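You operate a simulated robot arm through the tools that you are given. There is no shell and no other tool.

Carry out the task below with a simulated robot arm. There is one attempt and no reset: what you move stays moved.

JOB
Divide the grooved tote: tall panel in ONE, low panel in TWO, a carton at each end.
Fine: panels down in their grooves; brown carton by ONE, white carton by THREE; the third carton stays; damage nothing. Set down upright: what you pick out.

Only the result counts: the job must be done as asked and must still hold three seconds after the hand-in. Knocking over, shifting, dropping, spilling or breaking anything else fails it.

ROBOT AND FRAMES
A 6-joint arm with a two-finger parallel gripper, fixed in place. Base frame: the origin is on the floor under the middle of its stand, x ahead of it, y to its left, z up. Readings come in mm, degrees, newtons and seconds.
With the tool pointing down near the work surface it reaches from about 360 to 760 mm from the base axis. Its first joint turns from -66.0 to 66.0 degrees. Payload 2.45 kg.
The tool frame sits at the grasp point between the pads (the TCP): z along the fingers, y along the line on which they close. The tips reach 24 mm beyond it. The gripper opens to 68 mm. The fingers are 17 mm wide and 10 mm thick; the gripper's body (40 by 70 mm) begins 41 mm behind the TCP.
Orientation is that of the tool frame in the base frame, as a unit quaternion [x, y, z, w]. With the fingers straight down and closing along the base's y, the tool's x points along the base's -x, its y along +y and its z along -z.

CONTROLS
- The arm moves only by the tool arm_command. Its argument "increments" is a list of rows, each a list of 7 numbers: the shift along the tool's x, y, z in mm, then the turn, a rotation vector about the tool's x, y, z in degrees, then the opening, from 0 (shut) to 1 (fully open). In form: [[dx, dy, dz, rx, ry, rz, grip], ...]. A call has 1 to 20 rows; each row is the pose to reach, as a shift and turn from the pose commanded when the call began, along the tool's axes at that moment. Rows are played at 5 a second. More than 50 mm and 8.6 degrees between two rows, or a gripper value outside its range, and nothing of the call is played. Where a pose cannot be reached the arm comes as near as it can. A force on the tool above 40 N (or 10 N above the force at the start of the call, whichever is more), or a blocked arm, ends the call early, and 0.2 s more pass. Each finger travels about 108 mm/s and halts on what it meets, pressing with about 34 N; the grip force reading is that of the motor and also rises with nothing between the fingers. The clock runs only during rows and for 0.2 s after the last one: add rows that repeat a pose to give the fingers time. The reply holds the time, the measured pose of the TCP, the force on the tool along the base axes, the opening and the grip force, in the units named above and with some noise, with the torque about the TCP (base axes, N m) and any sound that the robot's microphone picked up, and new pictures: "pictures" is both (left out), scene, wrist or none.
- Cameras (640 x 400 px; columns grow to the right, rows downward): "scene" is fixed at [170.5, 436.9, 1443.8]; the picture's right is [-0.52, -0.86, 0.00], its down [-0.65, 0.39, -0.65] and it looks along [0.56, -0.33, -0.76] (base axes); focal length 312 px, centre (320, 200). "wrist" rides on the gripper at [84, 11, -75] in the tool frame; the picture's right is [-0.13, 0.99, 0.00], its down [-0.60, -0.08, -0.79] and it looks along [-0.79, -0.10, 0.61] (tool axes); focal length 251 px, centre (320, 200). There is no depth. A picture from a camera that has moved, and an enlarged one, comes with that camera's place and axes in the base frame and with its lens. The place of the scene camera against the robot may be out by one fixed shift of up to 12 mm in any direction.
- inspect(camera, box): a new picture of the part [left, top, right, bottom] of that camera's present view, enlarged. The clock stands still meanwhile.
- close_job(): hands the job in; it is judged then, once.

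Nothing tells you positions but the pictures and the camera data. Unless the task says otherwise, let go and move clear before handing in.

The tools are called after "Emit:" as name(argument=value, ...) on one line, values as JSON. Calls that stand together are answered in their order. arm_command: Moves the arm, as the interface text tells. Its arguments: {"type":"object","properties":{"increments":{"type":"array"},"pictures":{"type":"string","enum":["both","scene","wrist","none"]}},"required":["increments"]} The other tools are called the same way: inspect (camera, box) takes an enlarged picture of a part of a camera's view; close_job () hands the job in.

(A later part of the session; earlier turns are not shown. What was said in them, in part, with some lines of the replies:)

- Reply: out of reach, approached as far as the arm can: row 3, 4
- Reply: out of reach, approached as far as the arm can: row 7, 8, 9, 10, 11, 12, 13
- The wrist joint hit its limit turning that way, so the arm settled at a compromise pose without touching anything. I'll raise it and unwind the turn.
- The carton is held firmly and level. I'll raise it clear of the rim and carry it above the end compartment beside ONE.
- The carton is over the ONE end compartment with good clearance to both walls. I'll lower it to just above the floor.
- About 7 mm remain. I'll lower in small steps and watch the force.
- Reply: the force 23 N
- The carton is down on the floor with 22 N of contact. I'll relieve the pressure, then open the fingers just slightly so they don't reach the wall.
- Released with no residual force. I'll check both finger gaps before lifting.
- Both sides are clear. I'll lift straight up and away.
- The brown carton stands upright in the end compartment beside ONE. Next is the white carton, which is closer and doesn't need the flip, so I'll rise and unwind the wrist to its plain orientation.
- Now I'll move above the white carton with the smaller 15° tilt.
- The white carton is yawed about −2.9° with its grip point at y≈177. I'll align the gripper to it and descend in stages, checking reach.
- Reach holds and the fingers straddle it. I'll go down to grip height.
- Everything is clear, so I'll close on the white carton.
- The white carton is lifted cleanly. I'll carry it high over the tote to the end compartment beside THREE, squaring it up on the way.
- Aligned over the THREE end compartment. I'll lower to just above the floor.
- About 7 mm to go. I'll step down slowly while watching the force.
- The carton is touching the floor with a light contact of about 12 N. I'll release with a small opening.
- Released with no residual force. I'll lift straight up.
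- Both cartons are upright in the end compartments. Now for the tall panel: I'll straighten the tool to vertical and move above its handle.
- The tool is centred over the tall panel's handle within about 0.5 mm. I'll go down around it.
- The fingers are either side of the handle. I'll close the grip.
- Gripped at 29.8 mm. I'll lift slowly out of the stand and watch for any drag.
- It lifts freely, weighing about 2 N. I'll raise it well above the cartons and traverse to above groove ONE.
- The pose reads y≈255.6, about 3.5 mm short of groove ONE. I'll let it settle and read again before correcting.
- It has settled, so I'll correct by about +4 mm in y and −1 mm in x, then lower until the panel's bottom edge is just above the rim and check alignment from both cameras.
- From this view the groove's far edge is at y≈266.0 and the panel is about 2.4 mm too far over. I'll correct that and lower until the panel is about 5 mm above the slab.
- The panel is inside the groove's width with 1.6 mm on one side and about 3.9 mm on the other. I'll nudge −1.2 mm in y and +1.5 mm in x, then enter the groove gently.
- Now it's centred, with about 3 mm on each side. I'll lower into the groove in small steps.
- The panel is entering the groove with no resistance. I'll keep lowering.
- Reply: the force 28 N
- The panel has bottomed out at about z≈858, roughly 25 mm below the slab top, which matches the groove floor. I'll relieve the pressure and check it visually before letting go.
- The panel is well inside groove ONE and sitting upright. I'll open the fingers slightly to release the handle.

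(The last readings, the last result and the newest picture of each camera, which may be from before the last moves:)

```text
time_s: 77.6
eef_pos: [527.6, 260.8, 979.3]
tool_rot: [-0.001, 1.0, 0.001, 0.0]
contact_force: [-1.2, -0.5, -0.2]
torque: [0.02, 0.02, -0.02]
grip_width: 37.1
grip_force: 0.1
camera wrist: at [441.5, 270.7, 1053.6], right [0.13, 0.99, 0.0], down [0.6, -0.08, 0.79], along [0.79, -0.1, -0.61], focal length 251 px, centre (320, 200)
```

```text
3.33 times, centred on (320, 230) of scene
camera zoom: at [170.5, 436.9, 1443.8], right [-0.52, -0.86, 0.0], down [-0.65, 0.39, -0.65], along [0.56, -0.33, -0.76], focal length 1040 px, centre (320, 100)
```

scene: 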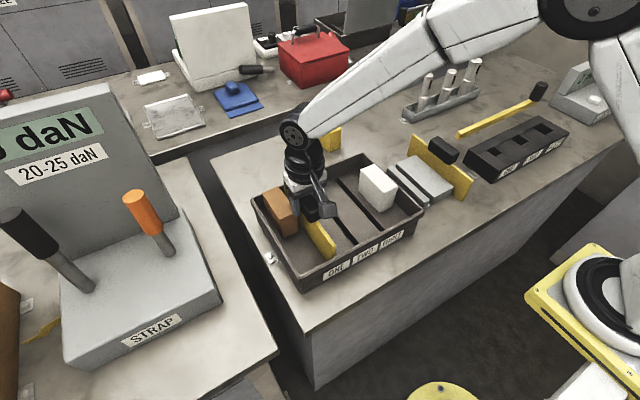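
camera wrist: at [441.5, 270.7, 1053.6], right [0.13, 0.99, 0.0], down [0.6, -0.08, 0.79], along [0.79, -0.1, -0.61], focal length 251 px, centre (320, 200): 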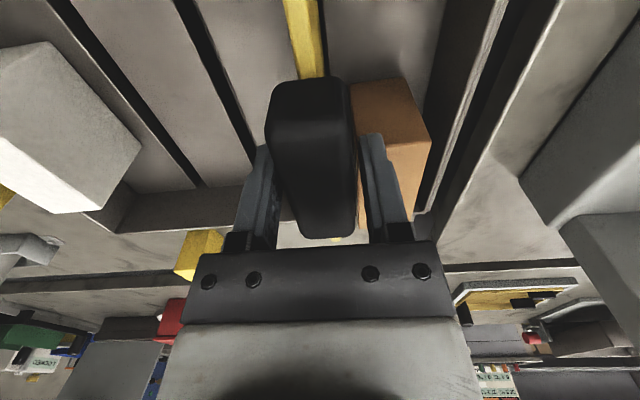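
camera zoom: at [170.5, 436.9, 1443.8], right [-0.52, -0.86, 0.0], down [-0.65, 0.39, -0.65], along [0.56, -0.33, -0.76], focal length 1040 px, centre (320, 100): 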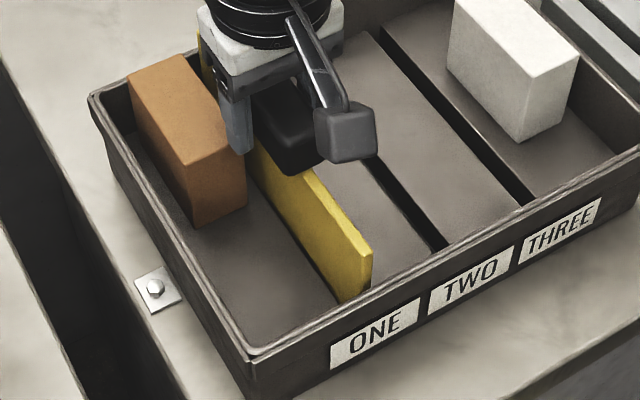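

The handle is free on both sides and the panel stands upright. I'll lift straight up and check it stays put.

Emit:
arm_command(increments=[[0, 0, -8, 0, 0, 0, 0.55], [0, 0, -20, 0, 0, 0, 0.55], [0, 0, -45, 0, 0, 0, 0.55], [0, 0, -90, 0, 0, 0, 0.55], [0, 0, -100, 0, 0, 0, 0.8], [0, 0, -100, 0, 0, 0, 1]], pictures="both")

Emit:
inspect(camera="scene", box=[250, 150, 430, 290])

Emit:
inspect(camera="wrist", box=[240, 0, 440, 170])

```text
time_s: 79.0
eef_pos: [526.2, 258.7, 1079.0]
tool_rot: [0.0, 1.0, 0.0, 0.0]
contact_force: [0.1, 0.3, 0.4]
torque: [0.02, 0.01, 0.01]
grip_width: 68.0
grip_force: 0.1
camera wrist: at [441.0, 270.4, 1153.3], right [0.13, 0.99, 0.0], down [0.6, -0.08, 0.79], along [0.79, -0.1, -0.61], focal length 251 px, centre (320, 200)
```

scene: 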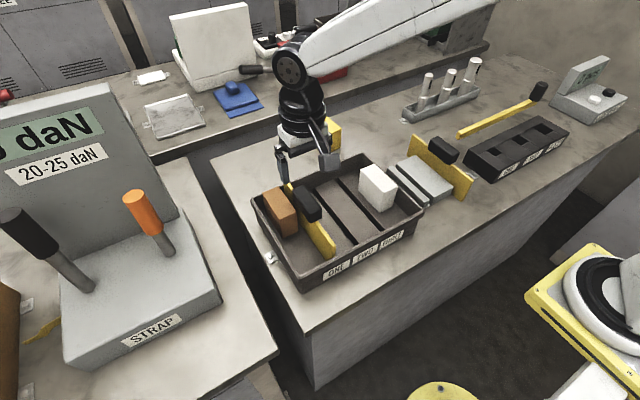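
wrist: 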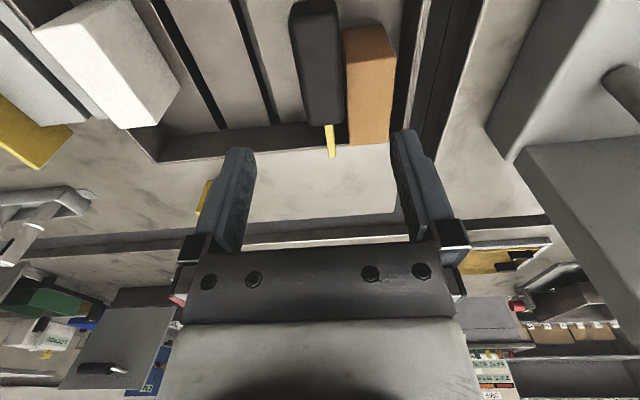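

```text
2.86 times, centred on (340, 220) of scene
camera zoom: at [170.5, 436.9, 1443.8], right [-0.52, -0.86, 0.0], down [-0.65, 0.39, -0.65], along [0.56, -0.33, -0.76], focal length 892 px, centre (263, 143)
```

zoom: 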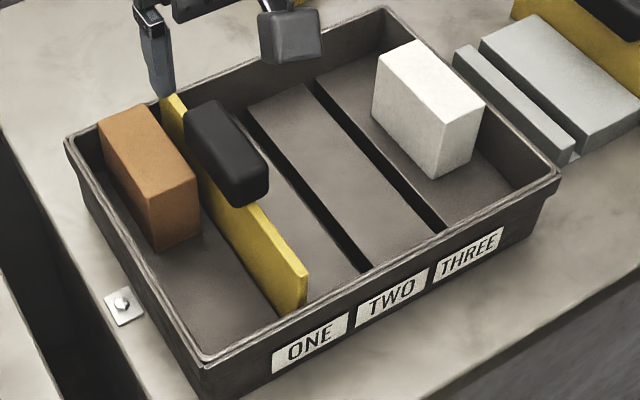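

```text
2.35 times, centred on (340, 85) of wrist
camera zoom: at [441.0, 270.4, 1153.3], right [0.13, 0.99, 0.0], down [0.6, -0.08, 0.79], along [0.79, -0.1, -0.61], focal length 592 px, centre (273, 471)
```

zoom: 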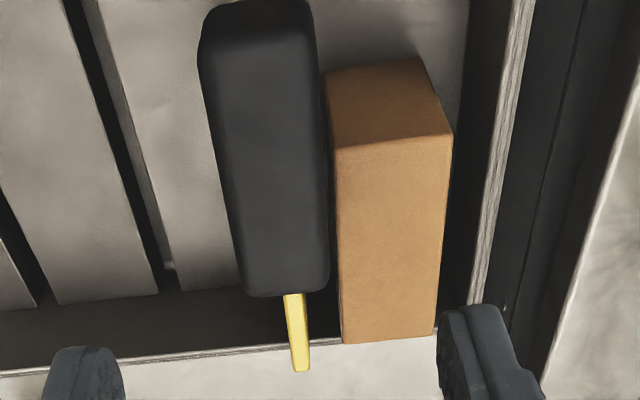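

The tall panel is in ONE and everything is still in place. I'll look more closely at its far end to confirm it isn't riding on the wall.

Emit:
inspect(camera="wrist", box=[305, 105, 385, 165])

Emit:
inspect(camera="scene", box=[285, 180, 345, 270])

Emit:
inspect(camera="wrist", box=[260, 0, 360, 40])

```text
6.67 times, centred on (345, 135) of wrist
camera zoom: at [441.0, 270.4, 1153.3], right [0.13, 0.99, 0.0], down [0.6, -0.08, 0.79], along [0.79, -0.1, -0.61], focal length 1676 px, centre (153, 633)
```

zoom: 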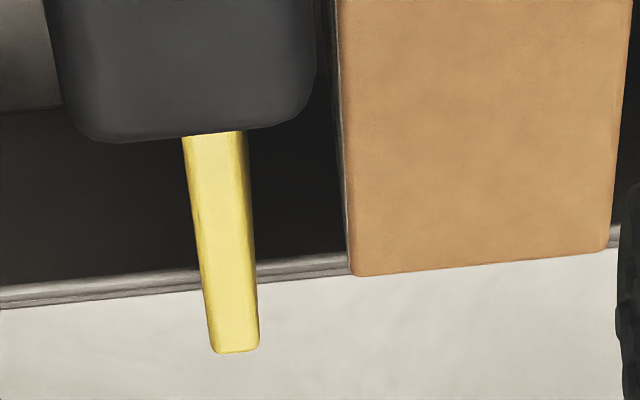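

```text
4.44 times, centred on (315, 225) of scene
camera zoom: at [170.5, 436.9, 1443.8], right [-0.52, -0.86, 0.0], down [-0.65, 0.39, -0.65], along [0.56, -0.33, -0.76], focal length 1387 px, centre (342, 89)
```

zoom: 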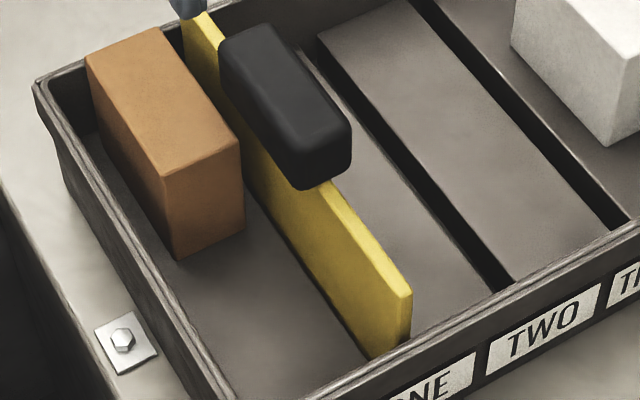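

```text
6.40 times, centred on (310, 20) of wrist
camera zoom: at [441.0, 270.4, 1153.3], right [0.13, 0.99, 0.0], down [0.6, -0.08, 0.79], along [0.79, -0.1, -0.61], focal length 1609 px, centre (384, 1352)
```

zoom: 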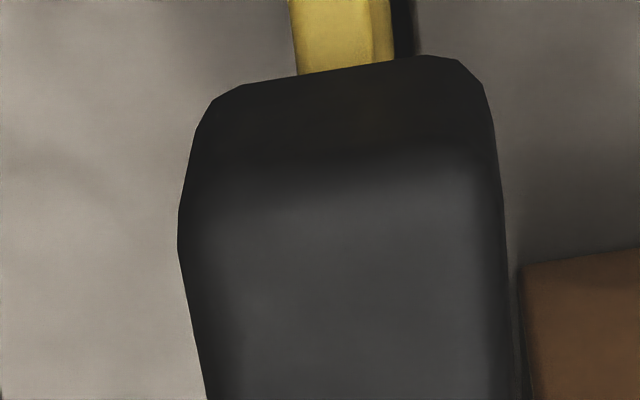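

The tall panel rests about 24 mm deep in ONE and is upright and free. Now the low panel: I'll move across at this height to above its handle.

Emit:
arm_command(increments=[[0, -42, 0, 0, 0, 0, 1], [0, -84, 0, 0, 0, 0, 1], [0, -126, 0, 0, 0, 0, 1], [0, -168, 0, 0, 0, 0, 1], [0, -210, 0, 0, 0, 0, 1], [0, -252, 0, 0, 0, 0, 1], [0, -294, 0, 0, 0, 0, 1], [0, -336, 0, 0, 0, 0, 1], [0.8, -379, 0, 0, 0, 0, 1], [0.8, -379, 25, 0, 0, 0, 1], [0.8, -379, 48, 0, 0, 0, 1], [0.8, -379, 48, 0, 0, 0, 1]], pictures="both")

Emit:
inspect(camera="wrist", box=[220, 0, 420, 180])

Emit:
inspect(camera="scene", box=[380, 80, 500, 220])

```text
time_s: 81.6
eef_pos: [525.0, -117.7, 1027.6]
tool_rot: [0.0, 1.0, 0.0, 0.001]
contact_force: [1.1, -0.1, -0.5]
torque: [0.01, 0.02, 0.0]
grip_width: 67.9
grip_force: 0.0
camera wrist: at [439.5, -106.4, 1103.5], right [0.13, 0.99, 0.0], down [0.6, -0.08, 0.79], along [0.79, -0.1, -0.61], focal length 251 px, centre (320, 200)
```

scene: 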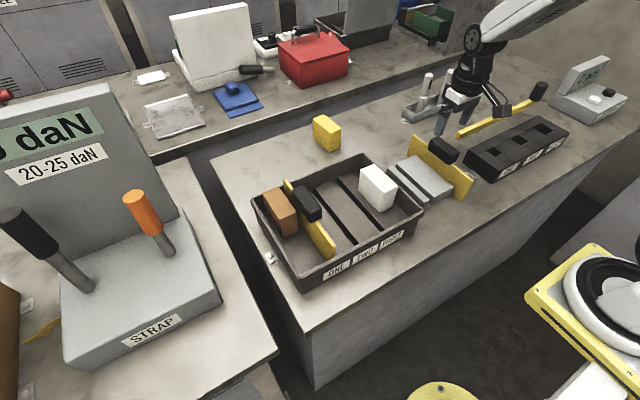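
wrist: 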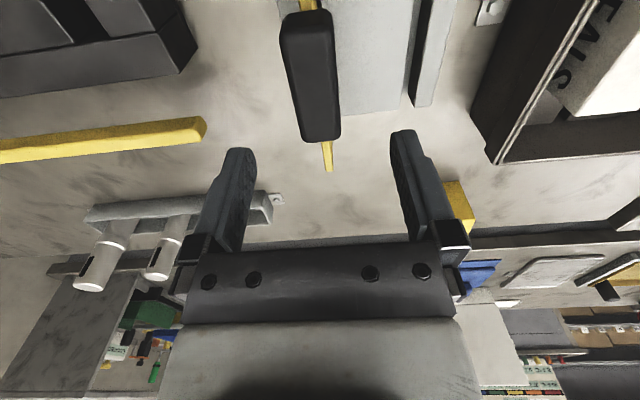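

```text
2.22 times, centred on (320, 90) of wrist
camera zoom: at [439.5, -106.4, 1103.5], right [0.13, 0.99, 0.0], down [0.6, -0.08, 0.79], along [0.79, -0.1, -0.61], focal length 559 px, centre (320, 444)
```

zoom: 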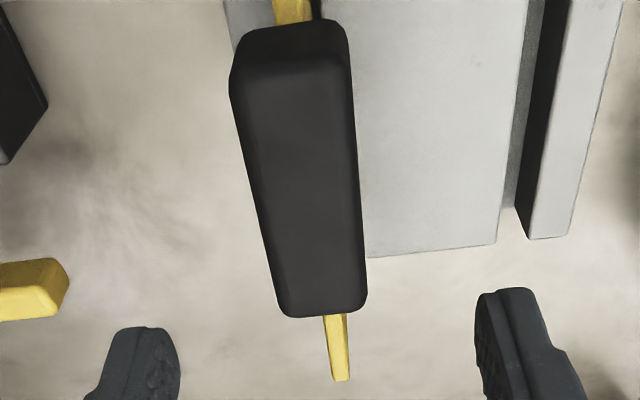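

```text
2.86 times, centred on (440, 150) of scene
camera zoom: at [170.5, 436.9, 1443.8], right [-0.52, -0.86, 0.0], down [-0.65, 0.39, -0.65], along [0.56, -0.33, -0.76], focal length 892 px, centre (-23, 343)
```

zoom: 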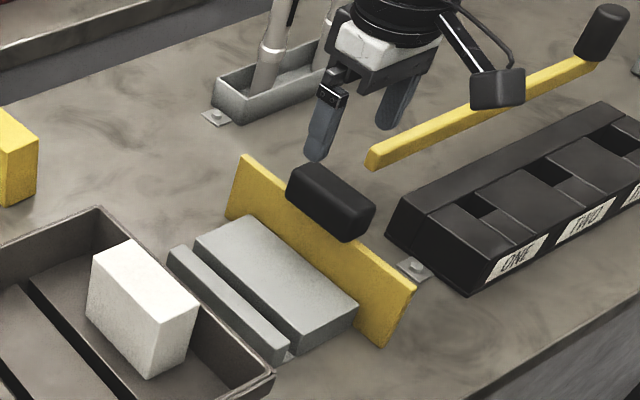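

The handle is centred at y≈−119.8 and I'm at −117.4, so I'll shift −2.4 mm and lower around it.

Emit:
arm_command(increments=[[0.3, -2.4, 0, 0, 0, 0, 1], [0.3, -2.4, 20, 0, 0, 0, 1], [0.3, -2.4, 40, 0, 0, 0, 1], [0.3, -2.4, 60, 0, 0, 0, 1], [0.3, -2.4, 79, 0, 0, 0, 1], [0.3, -2.4, 79, 0, 0, 0, 1]], pictures="both")

Emit:
inspect(camera="wrist", box=[220, 60, 420, 250])

Emit:
inspect(camera="scene", box=[380, 100, 500, 220])

```text
time_s: 83.0
eef_pos: [524.3, -123.3, 950.2]
tool_rot: [0.0, 1.0, 0.001, 0.001]
contact_force: [-0.3, -0.9, -0.1]
torque: [-0.02, 0.01, 0.01]
grip_width: 67.7
grip_force: 0.0
camera wrist: at [439.5, -111.4, 1024.9], right [0.13, 0.99, 0.0], down [0.6, -0.08, 0.79], along [0.79, -0.1, -0.61], focal length 251 px, centre (320, 200)
```

scene: 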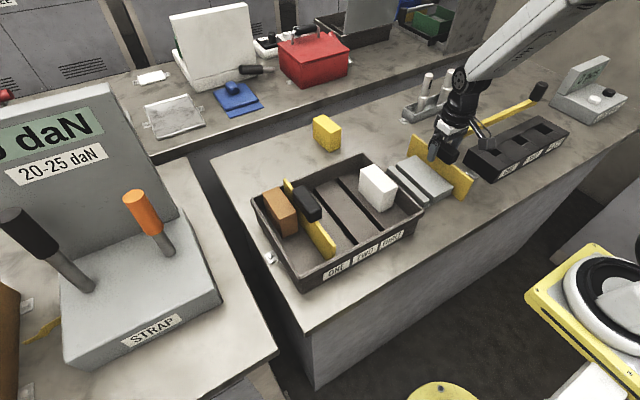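
wrist: 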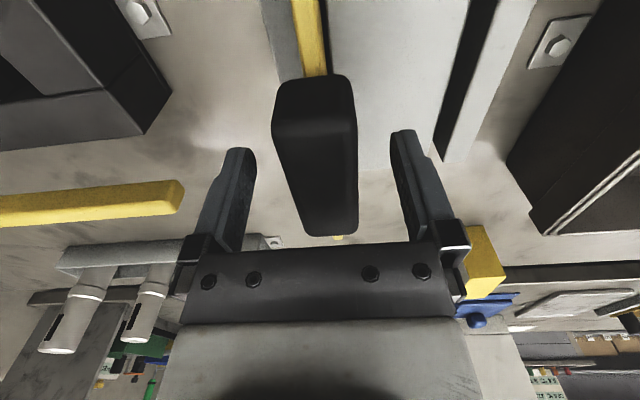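

```text
2.11 times, centred on (320, 155) of wrist
camera zoom: at [439.5, -111.4, 1024.9], right [0.13, 0.99, 0.0], down [0.6, -0.08, 0.79], along [0.79, -0.1, -0.61], focal length 529 px, centre (320, 295)
```

zoom: 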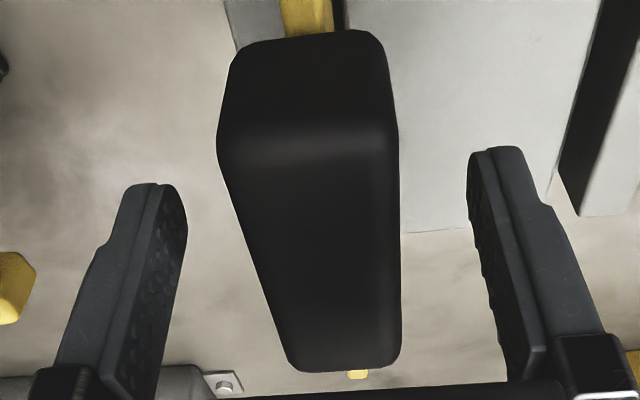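

```text
3.33 times, centred on (440, 160) of scene
camera zoom: at [170.5, 436.9, 1443.8], right [-0.52, -0.86, 0.0], down [-0.65, 0.39, -0.65], along [0.56, -0.33, -0.76], focal length 1040 px, centre (-80, 333)
```

zoom: 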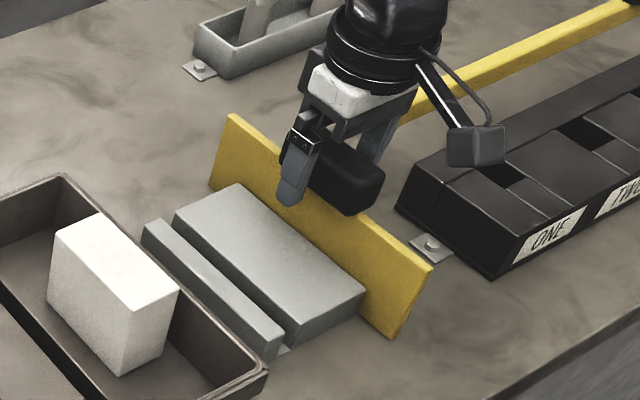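

The handle is about 2.5 mm off-centre between the fingers, so I'll nudge +2.5 mm before closing.

Emit:
arm_command(increments=[[0, 1.3, 0, 0, 0, 0, 1], [0, 2.6, 0, 0, 0, 0, 1], [0, 2.6, 0, 0, 0, 0, 1]], pictures="wrist")

```text
time_s: 83.8
eef_pos: [525.1, -119.2, 951.2]
tool_rot: [0.0, 1.0, 0.002, 0.0]
contact_force: [0.0, -0.5, -0.5]
torque: [0.0, 0.01, -0.03]
grip_width: 67.9
grip_force: 0.0
camera wrist: at [439.9, -107.8, 1026.3], right [0.13, 0.99, 0.0], down [0.6, -0.08, 0.79], along [0.79, -0.1, -0.61], focal length 251 px, centre (320, 200)
```

wrist: 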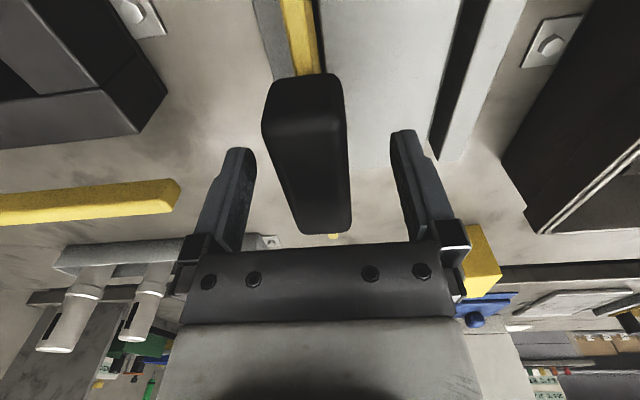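

Emit:
arm_command(increments=[[0, -0.8, 1, 0, 0, 0, 1], [0, -0.8, 2, 0, 0, 0, 1], [0, -0.8, 2, 0, 0, 0, 1]], pictures="wrist")

```text
time_s: 84.6
eef_pos: [525.5, -120.2, 949.1]
tool_rot: [-0.001, 1.0, 0.001, 0.001]
contact_force: [0.0, 0.2, -0.3]
torque: [0.01, 0.0, -0.02]
grip_width: 68.1
grip_force: 0.2
camera wrist: at [440.3, -109.3, 1024.1], right [0.13, 0.99, 0.0], down [0.6, -0.08, 0.79], along [0.79, -0.1, -0.61], focal length 251 px, centre (320, 200)
```

wrist: 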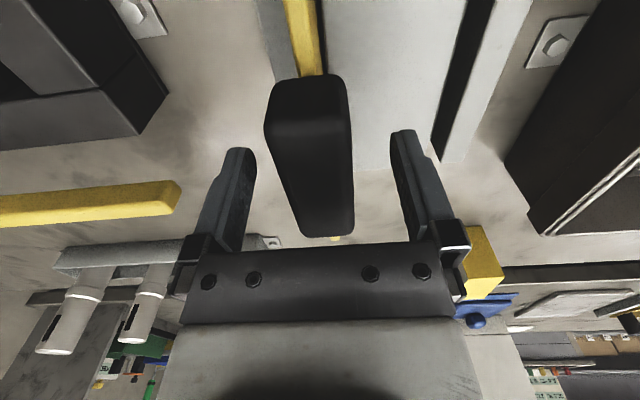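

Centred. I'll close on the low panel's handle and make a small test lift.

Emit:
arm_command(increments=[[0, 0, 0, 0, 0, 0, 0.7], [0, 0, 0, 0, 0, 0, 0.5], [0, 0, 0, 0, 0, 0, 0.32], [0, 0, 0, 0, 0, 0, 0.32], [0, 0, 0, 0, 0, 0, 0.32]], pictures="none")

Emit:
arm_command(increments=[[0, 0, -5, 0, 0, 0, 0.32], [0, 0, -10, 0, 0, 0, 0.32], [0, 0, -20, 0, 0, 0, 0.32], [0, 0, -20, 0, 0, 0, 0.32]], pictures="both")

Emit:
inspect(camera="scene", box=[380, 100, 500, 220])

```text
time_s: 85.8
eef_pos: [525.9, -119.8, 947.9]
tool_rot: [0.0, 1.0, 0.001, 0.001]
contact_force: [0.1, -1.0, 0.4]
torque: [-0.04, -0.01, -0.02]
grip_width: 29.7
grip_force: 34.7
```

```text
time_s: 86.8
eef_pos: [525.4, -122.0, 969.1]
tool_rot: [0.0, 1.0, 0.001, 0.0]
contact_force: [0.3, 0.1, -1.8]
torque: [0.01, -0.01, 0.02]
grip_width: 29.8
grip_force: 33.8
camera wrist: at [440.0, -109.4, 1044.1], right [0.13, 0.99, 0.0], down [0.6, -0.08, 0.79], along [0.79, -0.1, -0.61], focal length 251 px, centre (320, 200)
```

scene: 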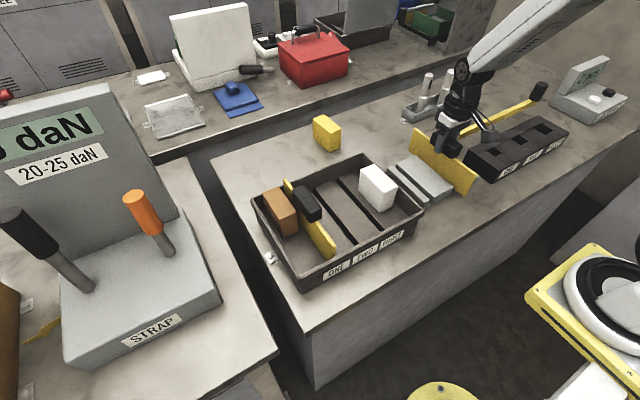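
wrist: 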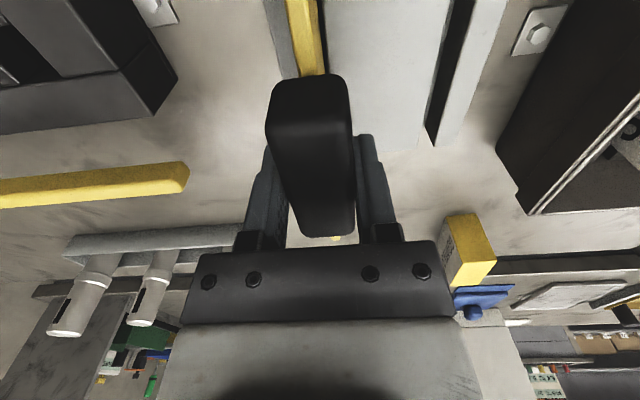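

```text
3.33 times, centred on (440, 160) of scene
camera zoom: at [170.5, 436.9, 1443.8], right [-0.52, -0.86, 0.0], down [-0.65, 0.39, -0.65], along [0.56, -0.33, -0.76], focal length 1040 px, centre (-80, 333)
```

zoom: 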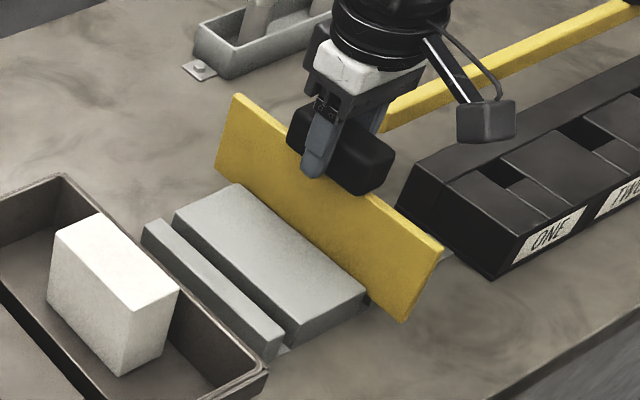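

It lifts freely. I'll raise it above the cartons and traverse to above groove TWO.

Emit:
arm_command(increments=[[0, 0, -37, 0, 0, 0, 0.32], [0, 0, -74, 0, 0, 0, 0.32], [0, 0, -111, 0, 0, 0, 0.32], [0, 39, -111, 0, 0, 0, 0.32], [0, 78, -111, 0, 0, 0, 0.32], [0, 117, -111, 0, 0, 0, 0.32], [0, 156, -111, 0, 0, 0, 0.32], [0, 195, -111, 0, 0, 0, 0.32], [0, 234, -111, 0, 0, 0, 0.32], [0, 273, -111, 0, 0, 0, 0.32], [0, 310, -111, 0, 0, 0, 0.32], [0, 310, -111, 0, 0, 0, 0.32], [0, 310, -111, 0, 0, 0, 0.32]], pictures="both")

Emit:
inspect(camera="scene", box=[250, 120, 430, 290])

Emit:
inspect(camera="wrist", box=[240, 0, 400, 90])

```text
time_s: 89.6
eef_pos: [524.6, 189.6, 1080.5]
tool_rot: [-0.001, 1.0, 0.001, 0.001]
contact_force: [0.6, -0.4, -1.3]
torque: [0.01, -0.02, 0.01]
grip_width: 29.5
grip_force: 33.8
camera wrist: at [439.4, 199.8, 1156.4], right [0.13, 0.99, 0.0], down [0.6, -0.08, 0.79], along [0.79, -0.1, -0.61], focal length 251 px, centre (320, 200)
```

scene: 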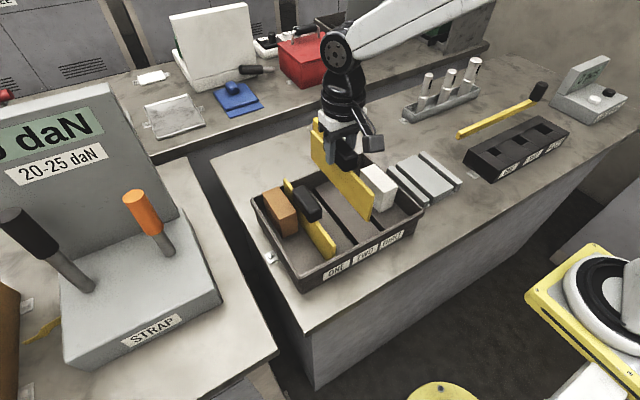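
wrist: 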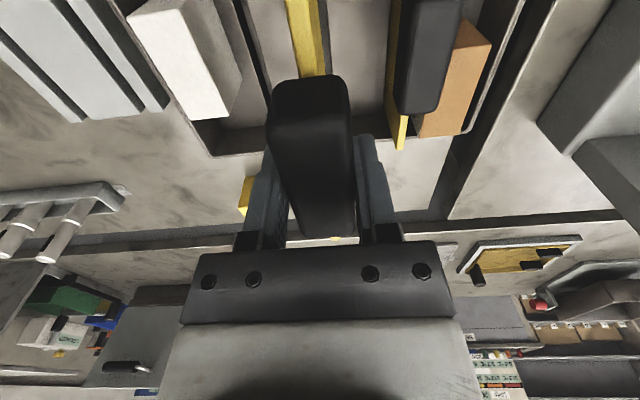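

```text
2.35 times, centred on (340, 205) of scene
camera zoom: at [170.5, 436.9, 1443.8], right [-0.52, -0.86, 0.0], down [-0.65, 0.39, -0.65], along [0.56, -0.33, -0.76], focal length 734 px, centre (273, 188)
```

zoom: 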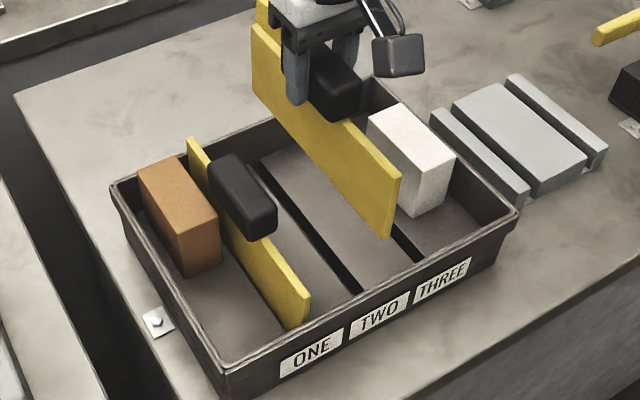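

```text
4.00 times, centred on (320, 45) of wrist
camera zoom: at [439.4, 199.8, 1156.4], right [0.13, 0.99, 0.0], down [0.6, -0.08, 0.79], along [0.79, -0.1, -0.61], focal length 1006 px, centre (320, 820)
```

zoom: 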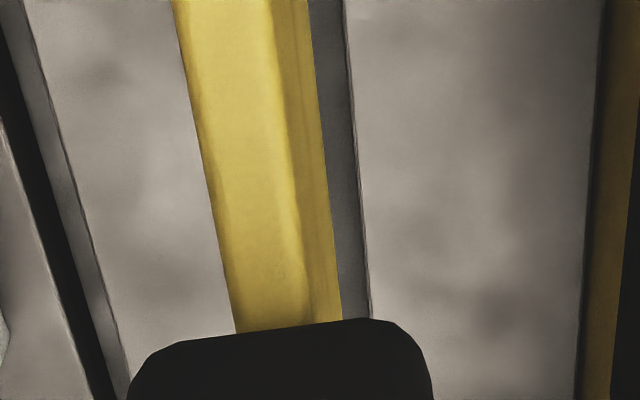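

The groove's edge puts TWO's centre at y≈190.1 and the panel is at 189.0. I'll nudge +1.2 mm and lower to just above the rim, then check again.

Emit:
arm_command(increments=[[0, 1.2, 0, 0, 0, 0, 0.32], [0, 1.2, 18, 0, 0, 0, 0.32], [0, 1.2, 36, 0, 0, 0, 0.32], [0, 1.2, 53, 0, 0, 0, 0.32], [0, 1.2, 53, 0, 0, 0, 0.32]], pictures="wrist")

Emit:
inspect(camera="wrist", box=[250, 0, 390, 80])

Emit:
inspect(camera="scene", box=[290, 150, 410, 280])

```text
time_s: 90.8
eef_pos: [525.7, 191.0, 1027.5]
tool_rot: [0.0, 1.0, 0.001, 0.001]
contact_force: [0.0, -0.2, -1.5]
torque: [0.0, 0.0, -0.01]
grip_width: 29.6
grip_force: 34.1
camera wrist: at [440.4, 202.6, 1102.0], right [0.13, 0.99, 0.0], down [0.6, -0.08, 0.79], along [0.79, -0.1, -0.61], focal length 251 px, centre (320, 200)
```

wrist: 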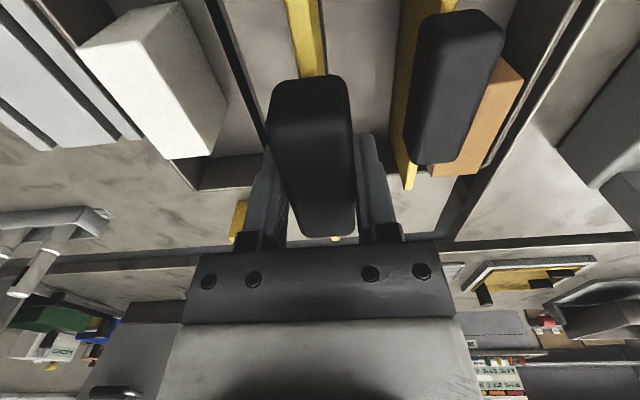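

```text
4.57 times, centred on (320, 40) of wrist
camera zoom: at [440.4, 202.6, 1102.0], right [0.13, 0.99, 0.0], down [0.6, -0.08, 0.79], along [0.79, -0.1, -0.61], focal length 1149 px, centre (320, 931)
```

zoom: 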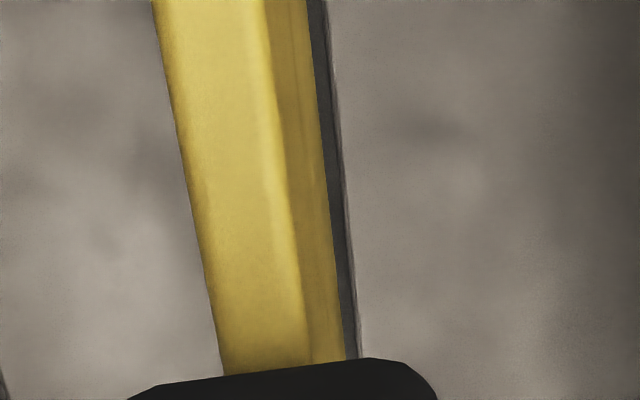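

```text
3.08 times, centred on (350, 215) of scene
camera zoom: at [170.5, 436.9, 1443.8], right [-0.52, -0.86, 0.0], down [-0.65, 0.39, -0.65], along [0.56, -0.33, -0.76], focal length 960 px, centre (228, 154)
```

zoom: 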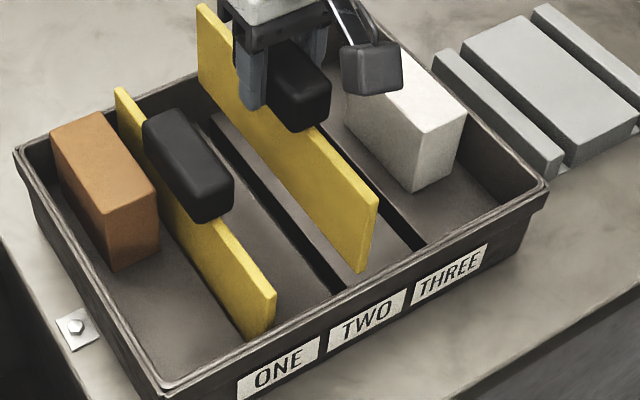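

The panel is about 2 mm too far toward ONE. I'll correct it and lower to about 5 mm above the slab.

Emit:
arm_command(increments=[[0, -2.2, 0, 0, 0, 0, 0.32], [0, -2.2, 14, 0, 0, 0, 0.32], [0, -2.2, 28, 0, 0, 0, 0.32], [0, -2.2, 42.5, 0, 0, 0, 0.32], [0, -2.2, 42.5, 0, 0, 0, 0.32]], pictures="wrist")

Emit:
inspect(camera="wrist", box=[250, 0, 390, 80])

Emit:
inspect(camera="scene", box=[290, 150, 410, 280])

```text
time_s: 92.0
eef_pos: [526.9, 189.9, 984.6]
tool_rot: [0.001, 1.0, 0.0, 0.0]
contact_force: [-0.6, 0.5, -1.7]
torque: [0.0, -0.02, 0.0]
grip_width: 29.6
grip_force: 34.4
camera wrist: at [441.3, 200.2, 1060.5], right [0.13, 0.99, 0.0], down [0.6, -0.08, 0.79], along [0.79, -0.1, -0.61], focal length 251 px, centre (320, 200)
```

wrist: 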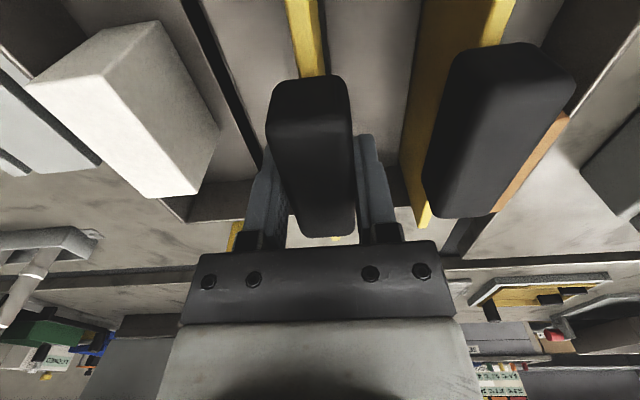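

```text
4.57 times, centred on (320, 40) of wrist
camera zoom: at [441.3, 200.2, 1060.5], right [0.13, 0.99, 0.0], down [0.6, -0.08, 0.79], along [0.79, -0.1, -0.61], focal length 1149 px, centre (320, 931)
```

zoom: 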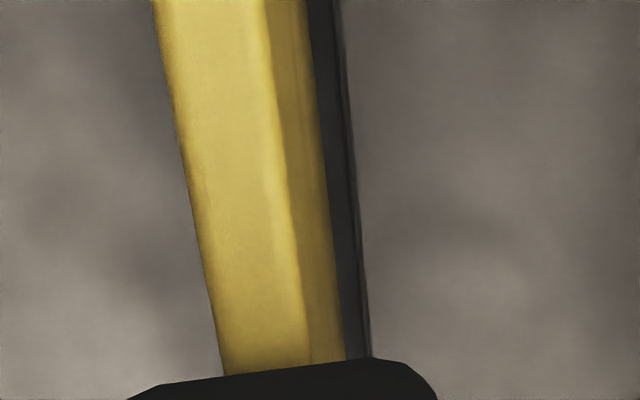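

```text
3.08 times, centred on (350, 215) of scene
camera zoom: at [170.5, 436.9, 1443.8], right [-0.52, -0.86, 0.0], down [-0.65, 0.39, -0.65], along [0.56, -0.33, -0.76], focal length 960 px, centre (228, 154)
```

zoom: 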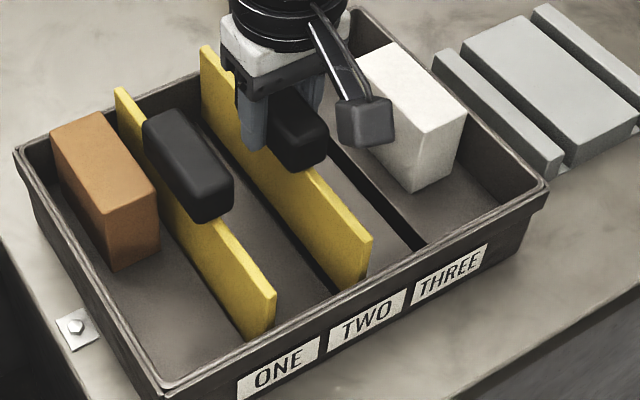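

Centred in the groove, with 3.4 mm and about 2 mm to either side. I'll trim x slightly and lower into the groove in steps.

Emit:
arm_command(increments=[[1.4, 0.4, 0, 0, 0, 0, 0.32], [1.4, 0.4, 3, 0, 0, 0, 0.32], [1.4, 0.4, 6, 0, 0, 0, 0.32], [1.4, 0.4, 10, 0, 0, 0, 0.32], [1.4, 0.4, 10, 0, 0, 0, 0.32]], pictures="wrist")

Emit:
inspect(camera="wrist", box=[250, 0, 390, 80])

```text
time_s: 93.2
eef_pos: [523.4, 191.0, 974.4]
tool_rot: [0.0, 1.0, 0.001, 0.0]
contact_force: [-0.4, 0.4, -2.0]
torque: [-0.03, -0.03, -0.02]
grip_width: 29.6
grip_force: 33.8
camera wrist: at [438.2, 200.7, 1050.6], right [0.13, 0.99, 0.0], down [0.6, -0.08, 0.79], along [0.79, -0.1, -0.61], focal length 251 px, centre (320, 200)
```

wrist: 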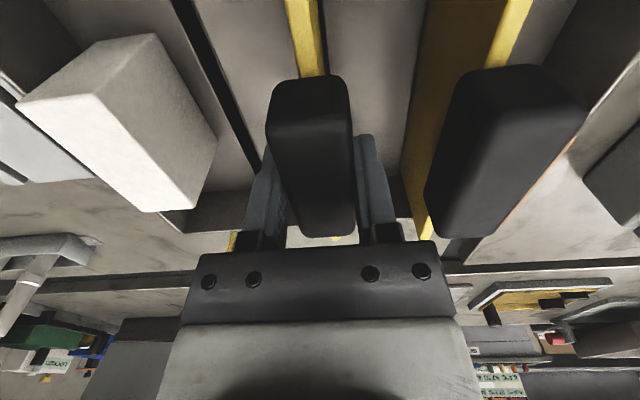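

```text
4.57 times, centred on (320, 40) of wrist
camera zoom: at [438.2, 200.7, 1050.6], right [0.13, 0.99, 0.0], down [0.6, -0.08, 0.79], along [0.79, -0.1, -0.61], focal length 1149 px, centre (320, 931)
```

zoom: 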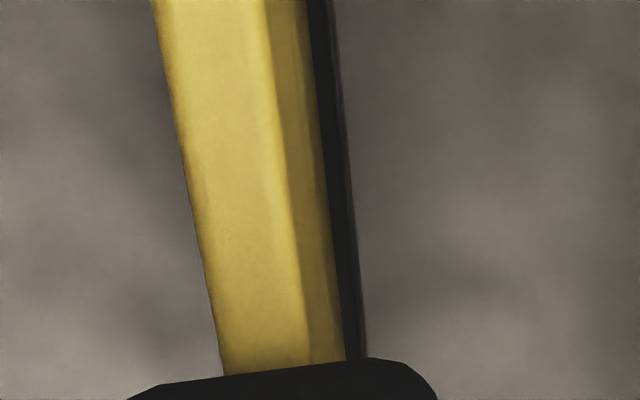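

The panel is entering groove TWO freely. I'll continue down.

Emit:
arm_command(increments=[[-0.9, 0, 0, 0, 0, 0, 0.32], [-0.9, 0, 3, 0, 0, 0, 0.32], [-0.9, 0, 6, 0, 0, 0, 0.32], [-0.9, 0, 9, 0, 0, 0, 0.32], [-0.9, 0, 9, 0, 0, 0, 0.32]], pictures="none")

Emit:
arm_command(increments=[[0, 0, 2, 0, 0, 0, 0.32], [0, 0, 4, 0, 0, 0, 0.32], [0, 0, 6, 0, 0, 0, 0.32], [0, 0, 6, 0, 0, 0, 0.32]], pictures="wrist")

```text
time_s: 94.4
eef_pos: [525.4, 188.9, 966.2]
tool_rot: [0.001, 1.0, 0.0, 0.001]
contact_force: [-0.1, -0.1, -1.5]
torque: [0.0, 0.01, 0.0]
grip_width: 29.5
grip_force: 34.1
```

```text
time_s: 95.4
eef_pos: [524.3, 188.9, 959.8]
tool_rot: [0.0, 1.0, 0.001, -0.001]
contact_force: [0.3, -0.2, -1.6]
torque: [0.03, 0.0, -0.02]
grip_width: 29.8
grip_force: 34.1
camera wrist: at [440.1, 199.7, 1035.3], right [0.13, 0.99, 0.0], down [0.6, -0.08, 0.79], along [0.79, -0.1, -0.61], focal length 251 px, centre (320, 200)
```

wrist: 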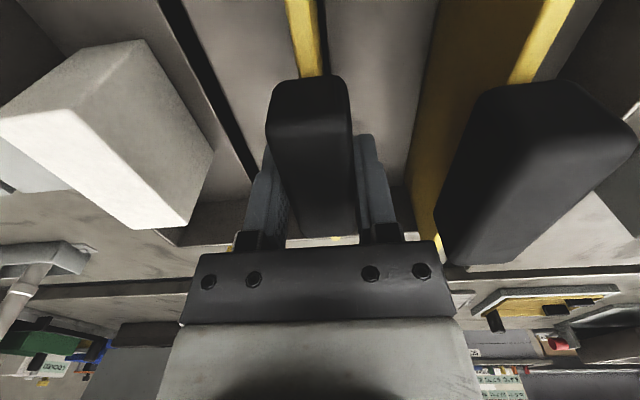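

Emit:
arm_command(increments=[[0, 0.6, 1.3, 0, 0, 0, 0.32], [0, 0.6, 2.6, 0, 0, 0, 0.32], [0, 0.6, 4, 0, 0, 0, 0.32], [0, 0.6, 4, 0, 0, 0, 0.32]], pictures="none")

Emit:
arm_command(increments=[[0, 0, 0.6, 0, 0, 0, 0.32], [0, 0, 1.2, 0, 0, 0, 0.32], [0, 0, 1.2, 0, 0, 0, 0.32]], pictures="none")

```text
time_s: 96.4
eef_pos: [525.0, 190.6, 955.4]
tool_rot: [0.0, 1.0, 0.001, 0.0]
contact_force: [-0.2, 1.0, -0.4]
torque: [-0.02, -0.02, -0.01]
grip_width: 29.5
grip_force: 34.9
```

```text
time_s: 97.2
eef_pos: [523.7, 191.3, 954.0]
tool_rot: [0.0, 1.0, 0.0, 0.0]
contact_force: [-0.3, -0.2, -2.0]
torque: [-0.03, 0.01, 0.01]
grip_width: 29.6
grip_force: 33.5
```

Emit:
arm_command(increments=[[0, 0, 0.5, 0, 0, 0, 0.32], [0, 0, 1, 0, 0, 0, 0.32], [0, 0, 1, 0, 0, 0, 0.32]], pictures="none")

Emit:
arm_command(increments=[[0, 0, 0.5, 0, 0, 0, 0.32], [0, 0, 1, 0, 0, 0, 0.32], [0, 0, 1, 0, 0, 0, 0.32]], pictures="none")

```text
time_s: 98.0
eef_pos: [524.1, 191.7, 954.0]
tool_rot: [0.0, 1.0, 0.0, 0.001]
contact_force: [0.3, -0.8, -1.3]
torque: [0.0, -0.02, -0.01]
grip_width: 29.3
grip_force: 34.0
```

```text
time_s: 98.8
eef_pos: [525.2, 191.1, 954.3]
tool_rot: [0.0, 1.0, 0.001, 0.002]
contact_force: [-1.0, -3.8, 15.8]
torque: [-0.36, 0.78, 0.04]
grip_width: 29.7
grip_force: 33.8
```

Contact comes at the same depth as the tall panel, about 5.1 mm above its stand height, so both are on the groove floor. I'll relieve the pressure, check, and release.

Emit:
arm_command(increments=[[0, 0, -0.6, 0, 0, 0, 0.32], [0, 0, -1, 0, 0, 0, 0.32], [0, 0, -1, 0, 0, 0, 0.32]], pictures="wrist")

Emit:
inspect(camera="scene", box=[250, 150, 430, 290])

Emit:
inspect(camera="wrist", box=[250, 0, 390, 80])

```text
time_s: 99.6
eef_pos: [527.0, 191.0, 954.1]
tool_rot: [-0.001, 1.0, 0.001, 0.001]
contact_force: [2.2, 1.6, 9.5]
torque: [0.18, -0.25, -0.01]
grip_width: 29.7
grip_force: 33.4
camera wrist: at [439.5, 201.0, 1029.0], right [0.13, 0.99, 0.0], down [0.6, -0.08, 0.79], along [0.79, -0.1, -0.61], focal length 251 px, centre (320, 200)
```

wrist: 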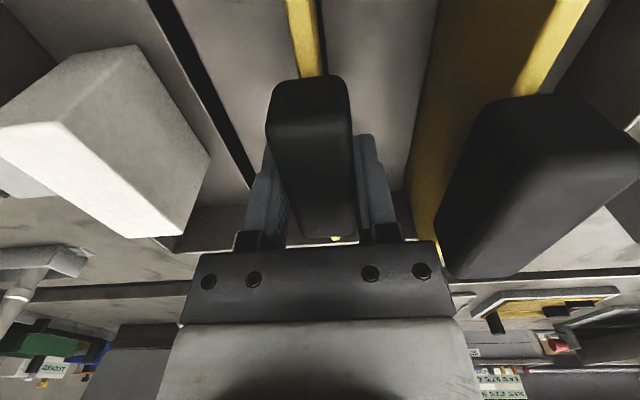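

```text
2.86 times, centred on (340, 220) of scene
camera zoom: at [170.4, 436.9, 1443.9], right [-0.52, -0.86, 0.0], down [-0.65, 0.39, -0.65], along [0.56, -0.33, -0.76], focal length 892 px, centre (263, 143)
```

zoom: 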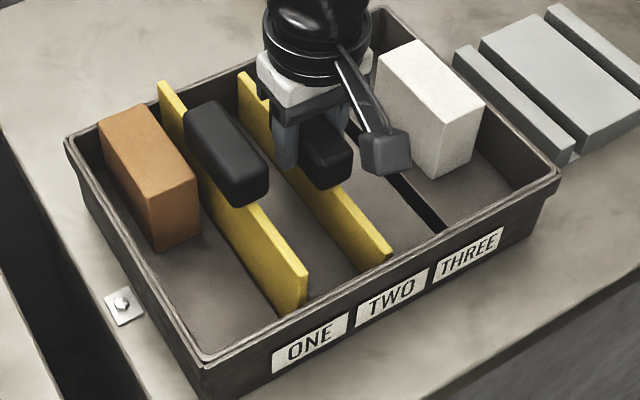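

```text
4.57 times, centred on (320, 40) of wrist
camera zoom: at [439.5, 201.0, 1029.0], right [0.13, 0.99, 0.0], down [0.6, -0.08, 0.79], along [0.79, -0.1, -0.61], focal length 1149 px, centre (320, 931)
```

zoom: 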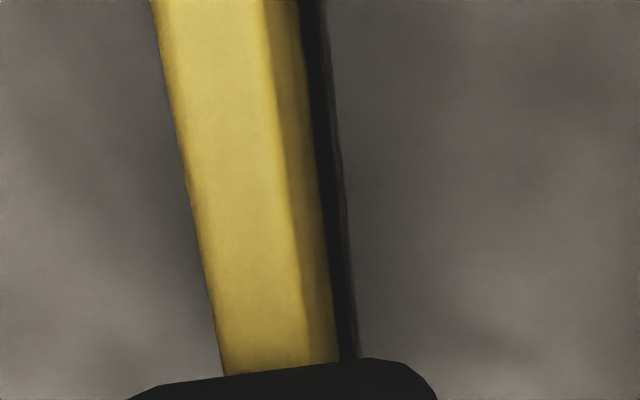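

The low panel is seated in TWO and upright. I'll release with a small opening.

Emit:
arm_command(increments=[[0, 0, -0.4, 0, 0, 0, 0.48], [0, 0, -0.4, 0, 0, 0, 0.55], [0, 0, -0.4, 0, 0, 0, 0.55]], pictures="wrist")

Emit:
inspect(camera="wrist", box=[220, 60, 420, 250])

```text
time_s: 100.4
eef_pos: [524.4, 190.9, 954.8]
tool_rot: [0.0, 1.0, 0.001, 0.0]
contact_force: [-0.3, 0.2, 0.4]
torque: [0.0, -0.02, 0.02]
grip_width: 37.6
grip_force: 0.1
camera wrist: at [439.4, 200.7, 1029.3], right [0.13, 0.99, 0.0], down [0.6, -0.08, 0.79], along [0.79, -0.1, -0.61], focal length 251 px, centre (320, 200)
```

wrist: 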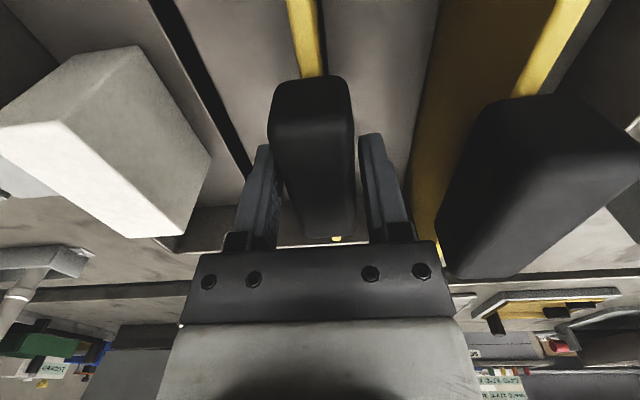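

```text
2.11 times, centred on (320, 155) of wrist
camera zoom: at [439.4, 200.7, 1029.3], right [0.13, 0.99, 0.0], down [0.6, -0.08, 0.79], along [0.79, -0.1, -0.61], focal length 529 px, centre (320, 295)
```

zoom: 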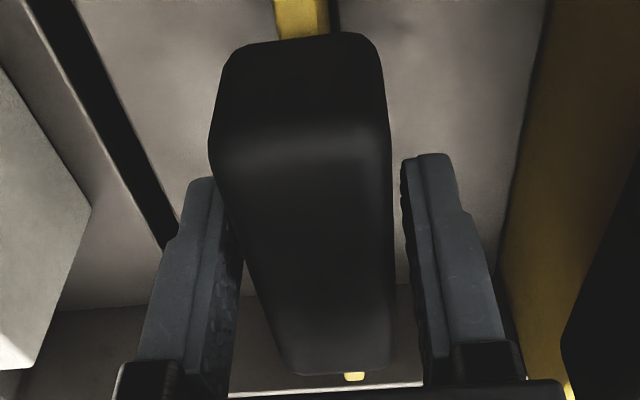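

Both sides are clear. I'll lift straight up.

Emit:
arm_command(increments=[[0, 0, -8, 0, 0, 0, 0.55], [0, 0, -20, 0, 0, 0, 0.55], [0, 0, -45, 0, 0, 0, 0.55], [0, 0, -90, 0, 0, 0, 0.55], [0, 0, -130, 0, 0, 0, 0.55], [0, 0, -170, 0, 0, 0, 0.8], [0, 0, -170, 0, 0, 0, 0.8]], pictures="both")

Emit:
inspect(camera="scene", box=[250, 150, 430, 290])

Emit:
inspect(camera="wrist", box=[200, 0, 480, 180])

```text
time_s: 102.0
eef_pos: [525.0, 191.3, 1123.7]
tool_rot: [0.0, 1.0, 0.001, 0.0]
contact_force: [-0.3, -0.3, -0.4]
torque: [-0.03, 0.0, 0.02]
grip_width: 54.3
grip_force: 0.0
camera wrist: at [439.9, 202.1, 1199.9], right [0.13, 0.99, 0.0], down [0.6, -0.08, 0.79], along [0.79, -0.1, -0.61], focal length 251 px, centre (320, 200)
```

scene: 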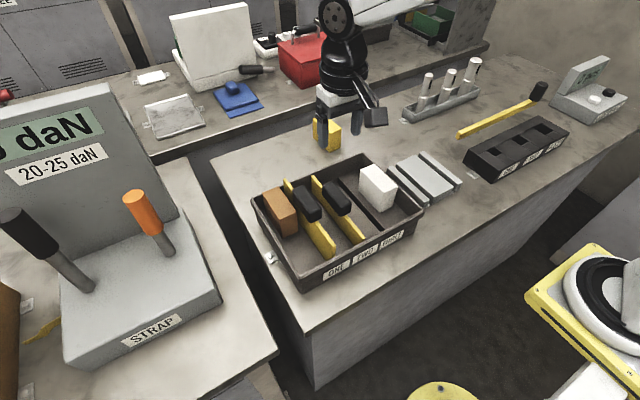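
wrist: 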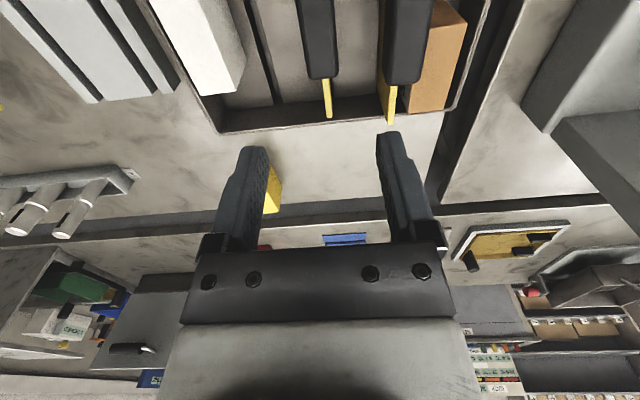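

```text
2.86 times, centred on (340, 220) of scene
camera zoom: at [170.5, 436.9, 1443.8], right [-0.52, -0.86, 0.0], down [-0.65, 0.39, -0.65], along [0.56, -0.33, -0.76], focal length 892 px, centre (263, 143)
```

zoom: 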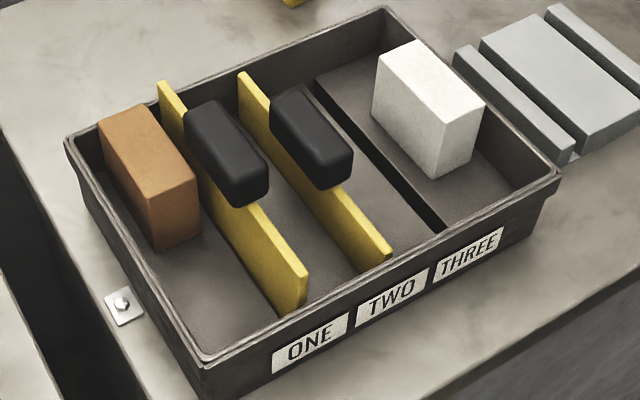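

```text
2.22 times, centred on (340, 90) of wrist
camera zoom: at [439.9, 202.1, 1199.9], right [0.13, 0.99, 0.0], down [0.6, -0.08, 0.79], along [0.79, -0.1, -0.61], focal length 559 px, centre (276, 444)
```

zoom: 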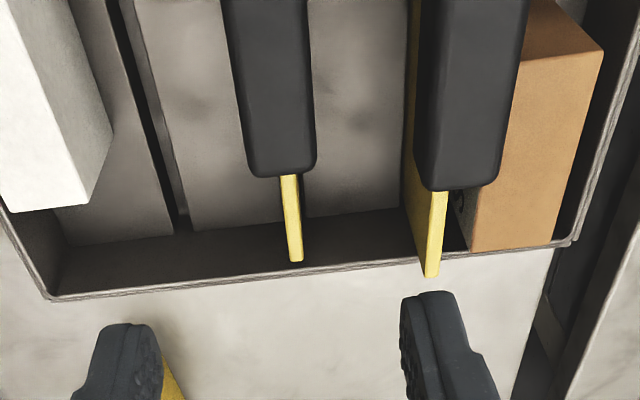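

Tall panel in ONE, low panel in TWO, brown by ONE, white by THREE, and the yellow carton hasn't moved. I'll move the arm well clear and do a last check.

Emit:
arm_command(increments=[[30, 0, -15, 0, 0, 0, 0.8], [60, 0, -30, 0, 0, 0, 0.8], [85, 0, -40, 0, 0, 0, 0.8], [85, 0, -40, 0, 0, 0, 0.8]], pictures="both")

Emit:
inspect(camera="scene", box=[220, 90, 480, 300])

Emit:
inspect(camera="scene", box=[270, 170, 370, 270])

```text
time_s: 103.0
eef_pos: [438.7, 192.7, 1166.3]
tool_rot: [0.0, 1.0, 0.001, 0.0]
contact_force: [-0.3, 0.1, -0.9]
torque: [0.01, 0.04, 0.0]
grip_width: 54.5
grip_force: 0.1
camera wrist: at [353.8, 202.8, 1241.0], right [0.13, 0.99, 0.0], down [0.6, -0.08, 0.79], along [0.79, -0.1, -0.61], focal length 251 px, centre (320, 200)
```

scene: 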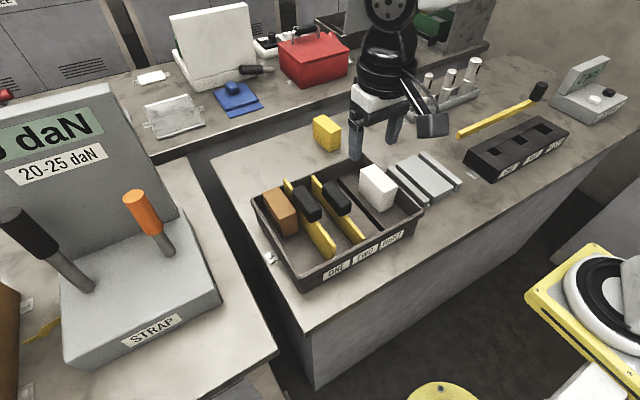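
wrist: 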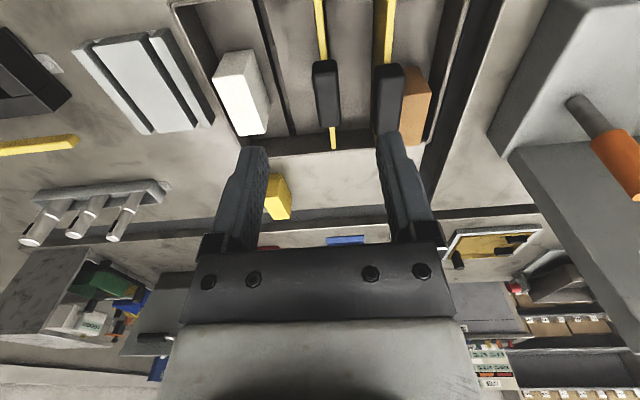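

```text
1.90 times, centred on (350, 195) of scene
camera zoom: at [170.5, 436.9, 1443.8], right [-0.52, -0.86, 0.0], down [-0.65, 0.39, -0.65], along [0.56, -0.33, -0.76], focal length 594 px, centre (263, 210)
```

zoom: 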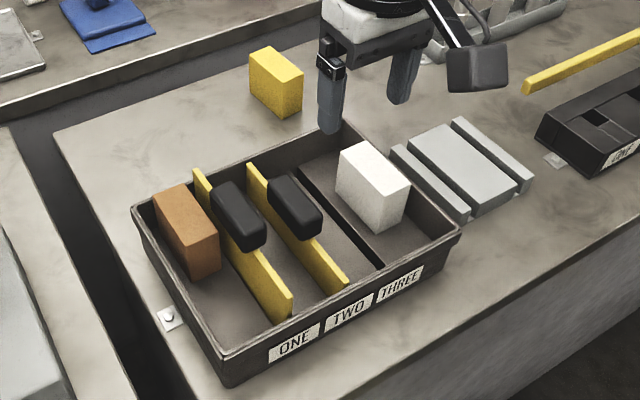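

```text
4.00 times, centred on (320, 220) of scene
camera zoom: at [170.5, 436.9, 1443.8], right [-0.52, -0.86, 0.0], down [-0.65, 0.39, -0.65], along [0.56, -0.33, -0.76], focal length 1248 px, centre (320, 120)
```

zoom: 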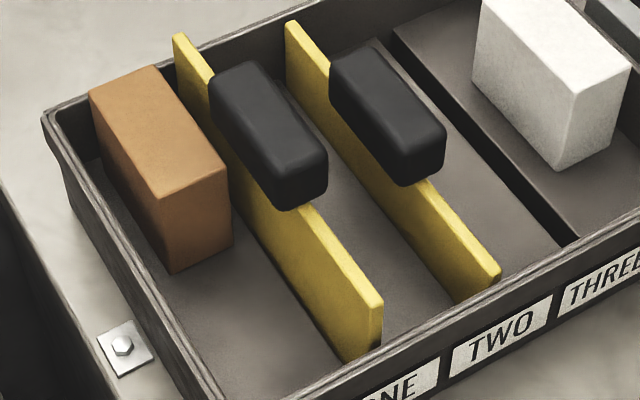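

The final view confirms it: tall panel down in ONE, low panel down in TWO, brown carton upright by ONE and white by THREE. The yellow carton, the tote and the stand are where they started, and the arm is clear, so I'm handing in.

Emit:
close_job()

```text
The job is handed in.
```

The tote is divided as asked and the job is handed in; no verdict came back, so the result below is from my last camera check.

- **Panels:** the tall panel is in groove ONE and the low panel is in TWO. Both are upright and resting on the groove floor. The tall panel's far end sits only about 1 mm from the tote wall, but it went down as far as the low panel did.
- **Cartons:** the brown carton stands upright in the end compartment by ONE, and the white one upright in the end compartment by THREE.
- **Everything else:** the yellow carton, the tote and the stand haven't moved. I saw nothing knocked over or damaged, and the arm was clear of everything before hand-in.
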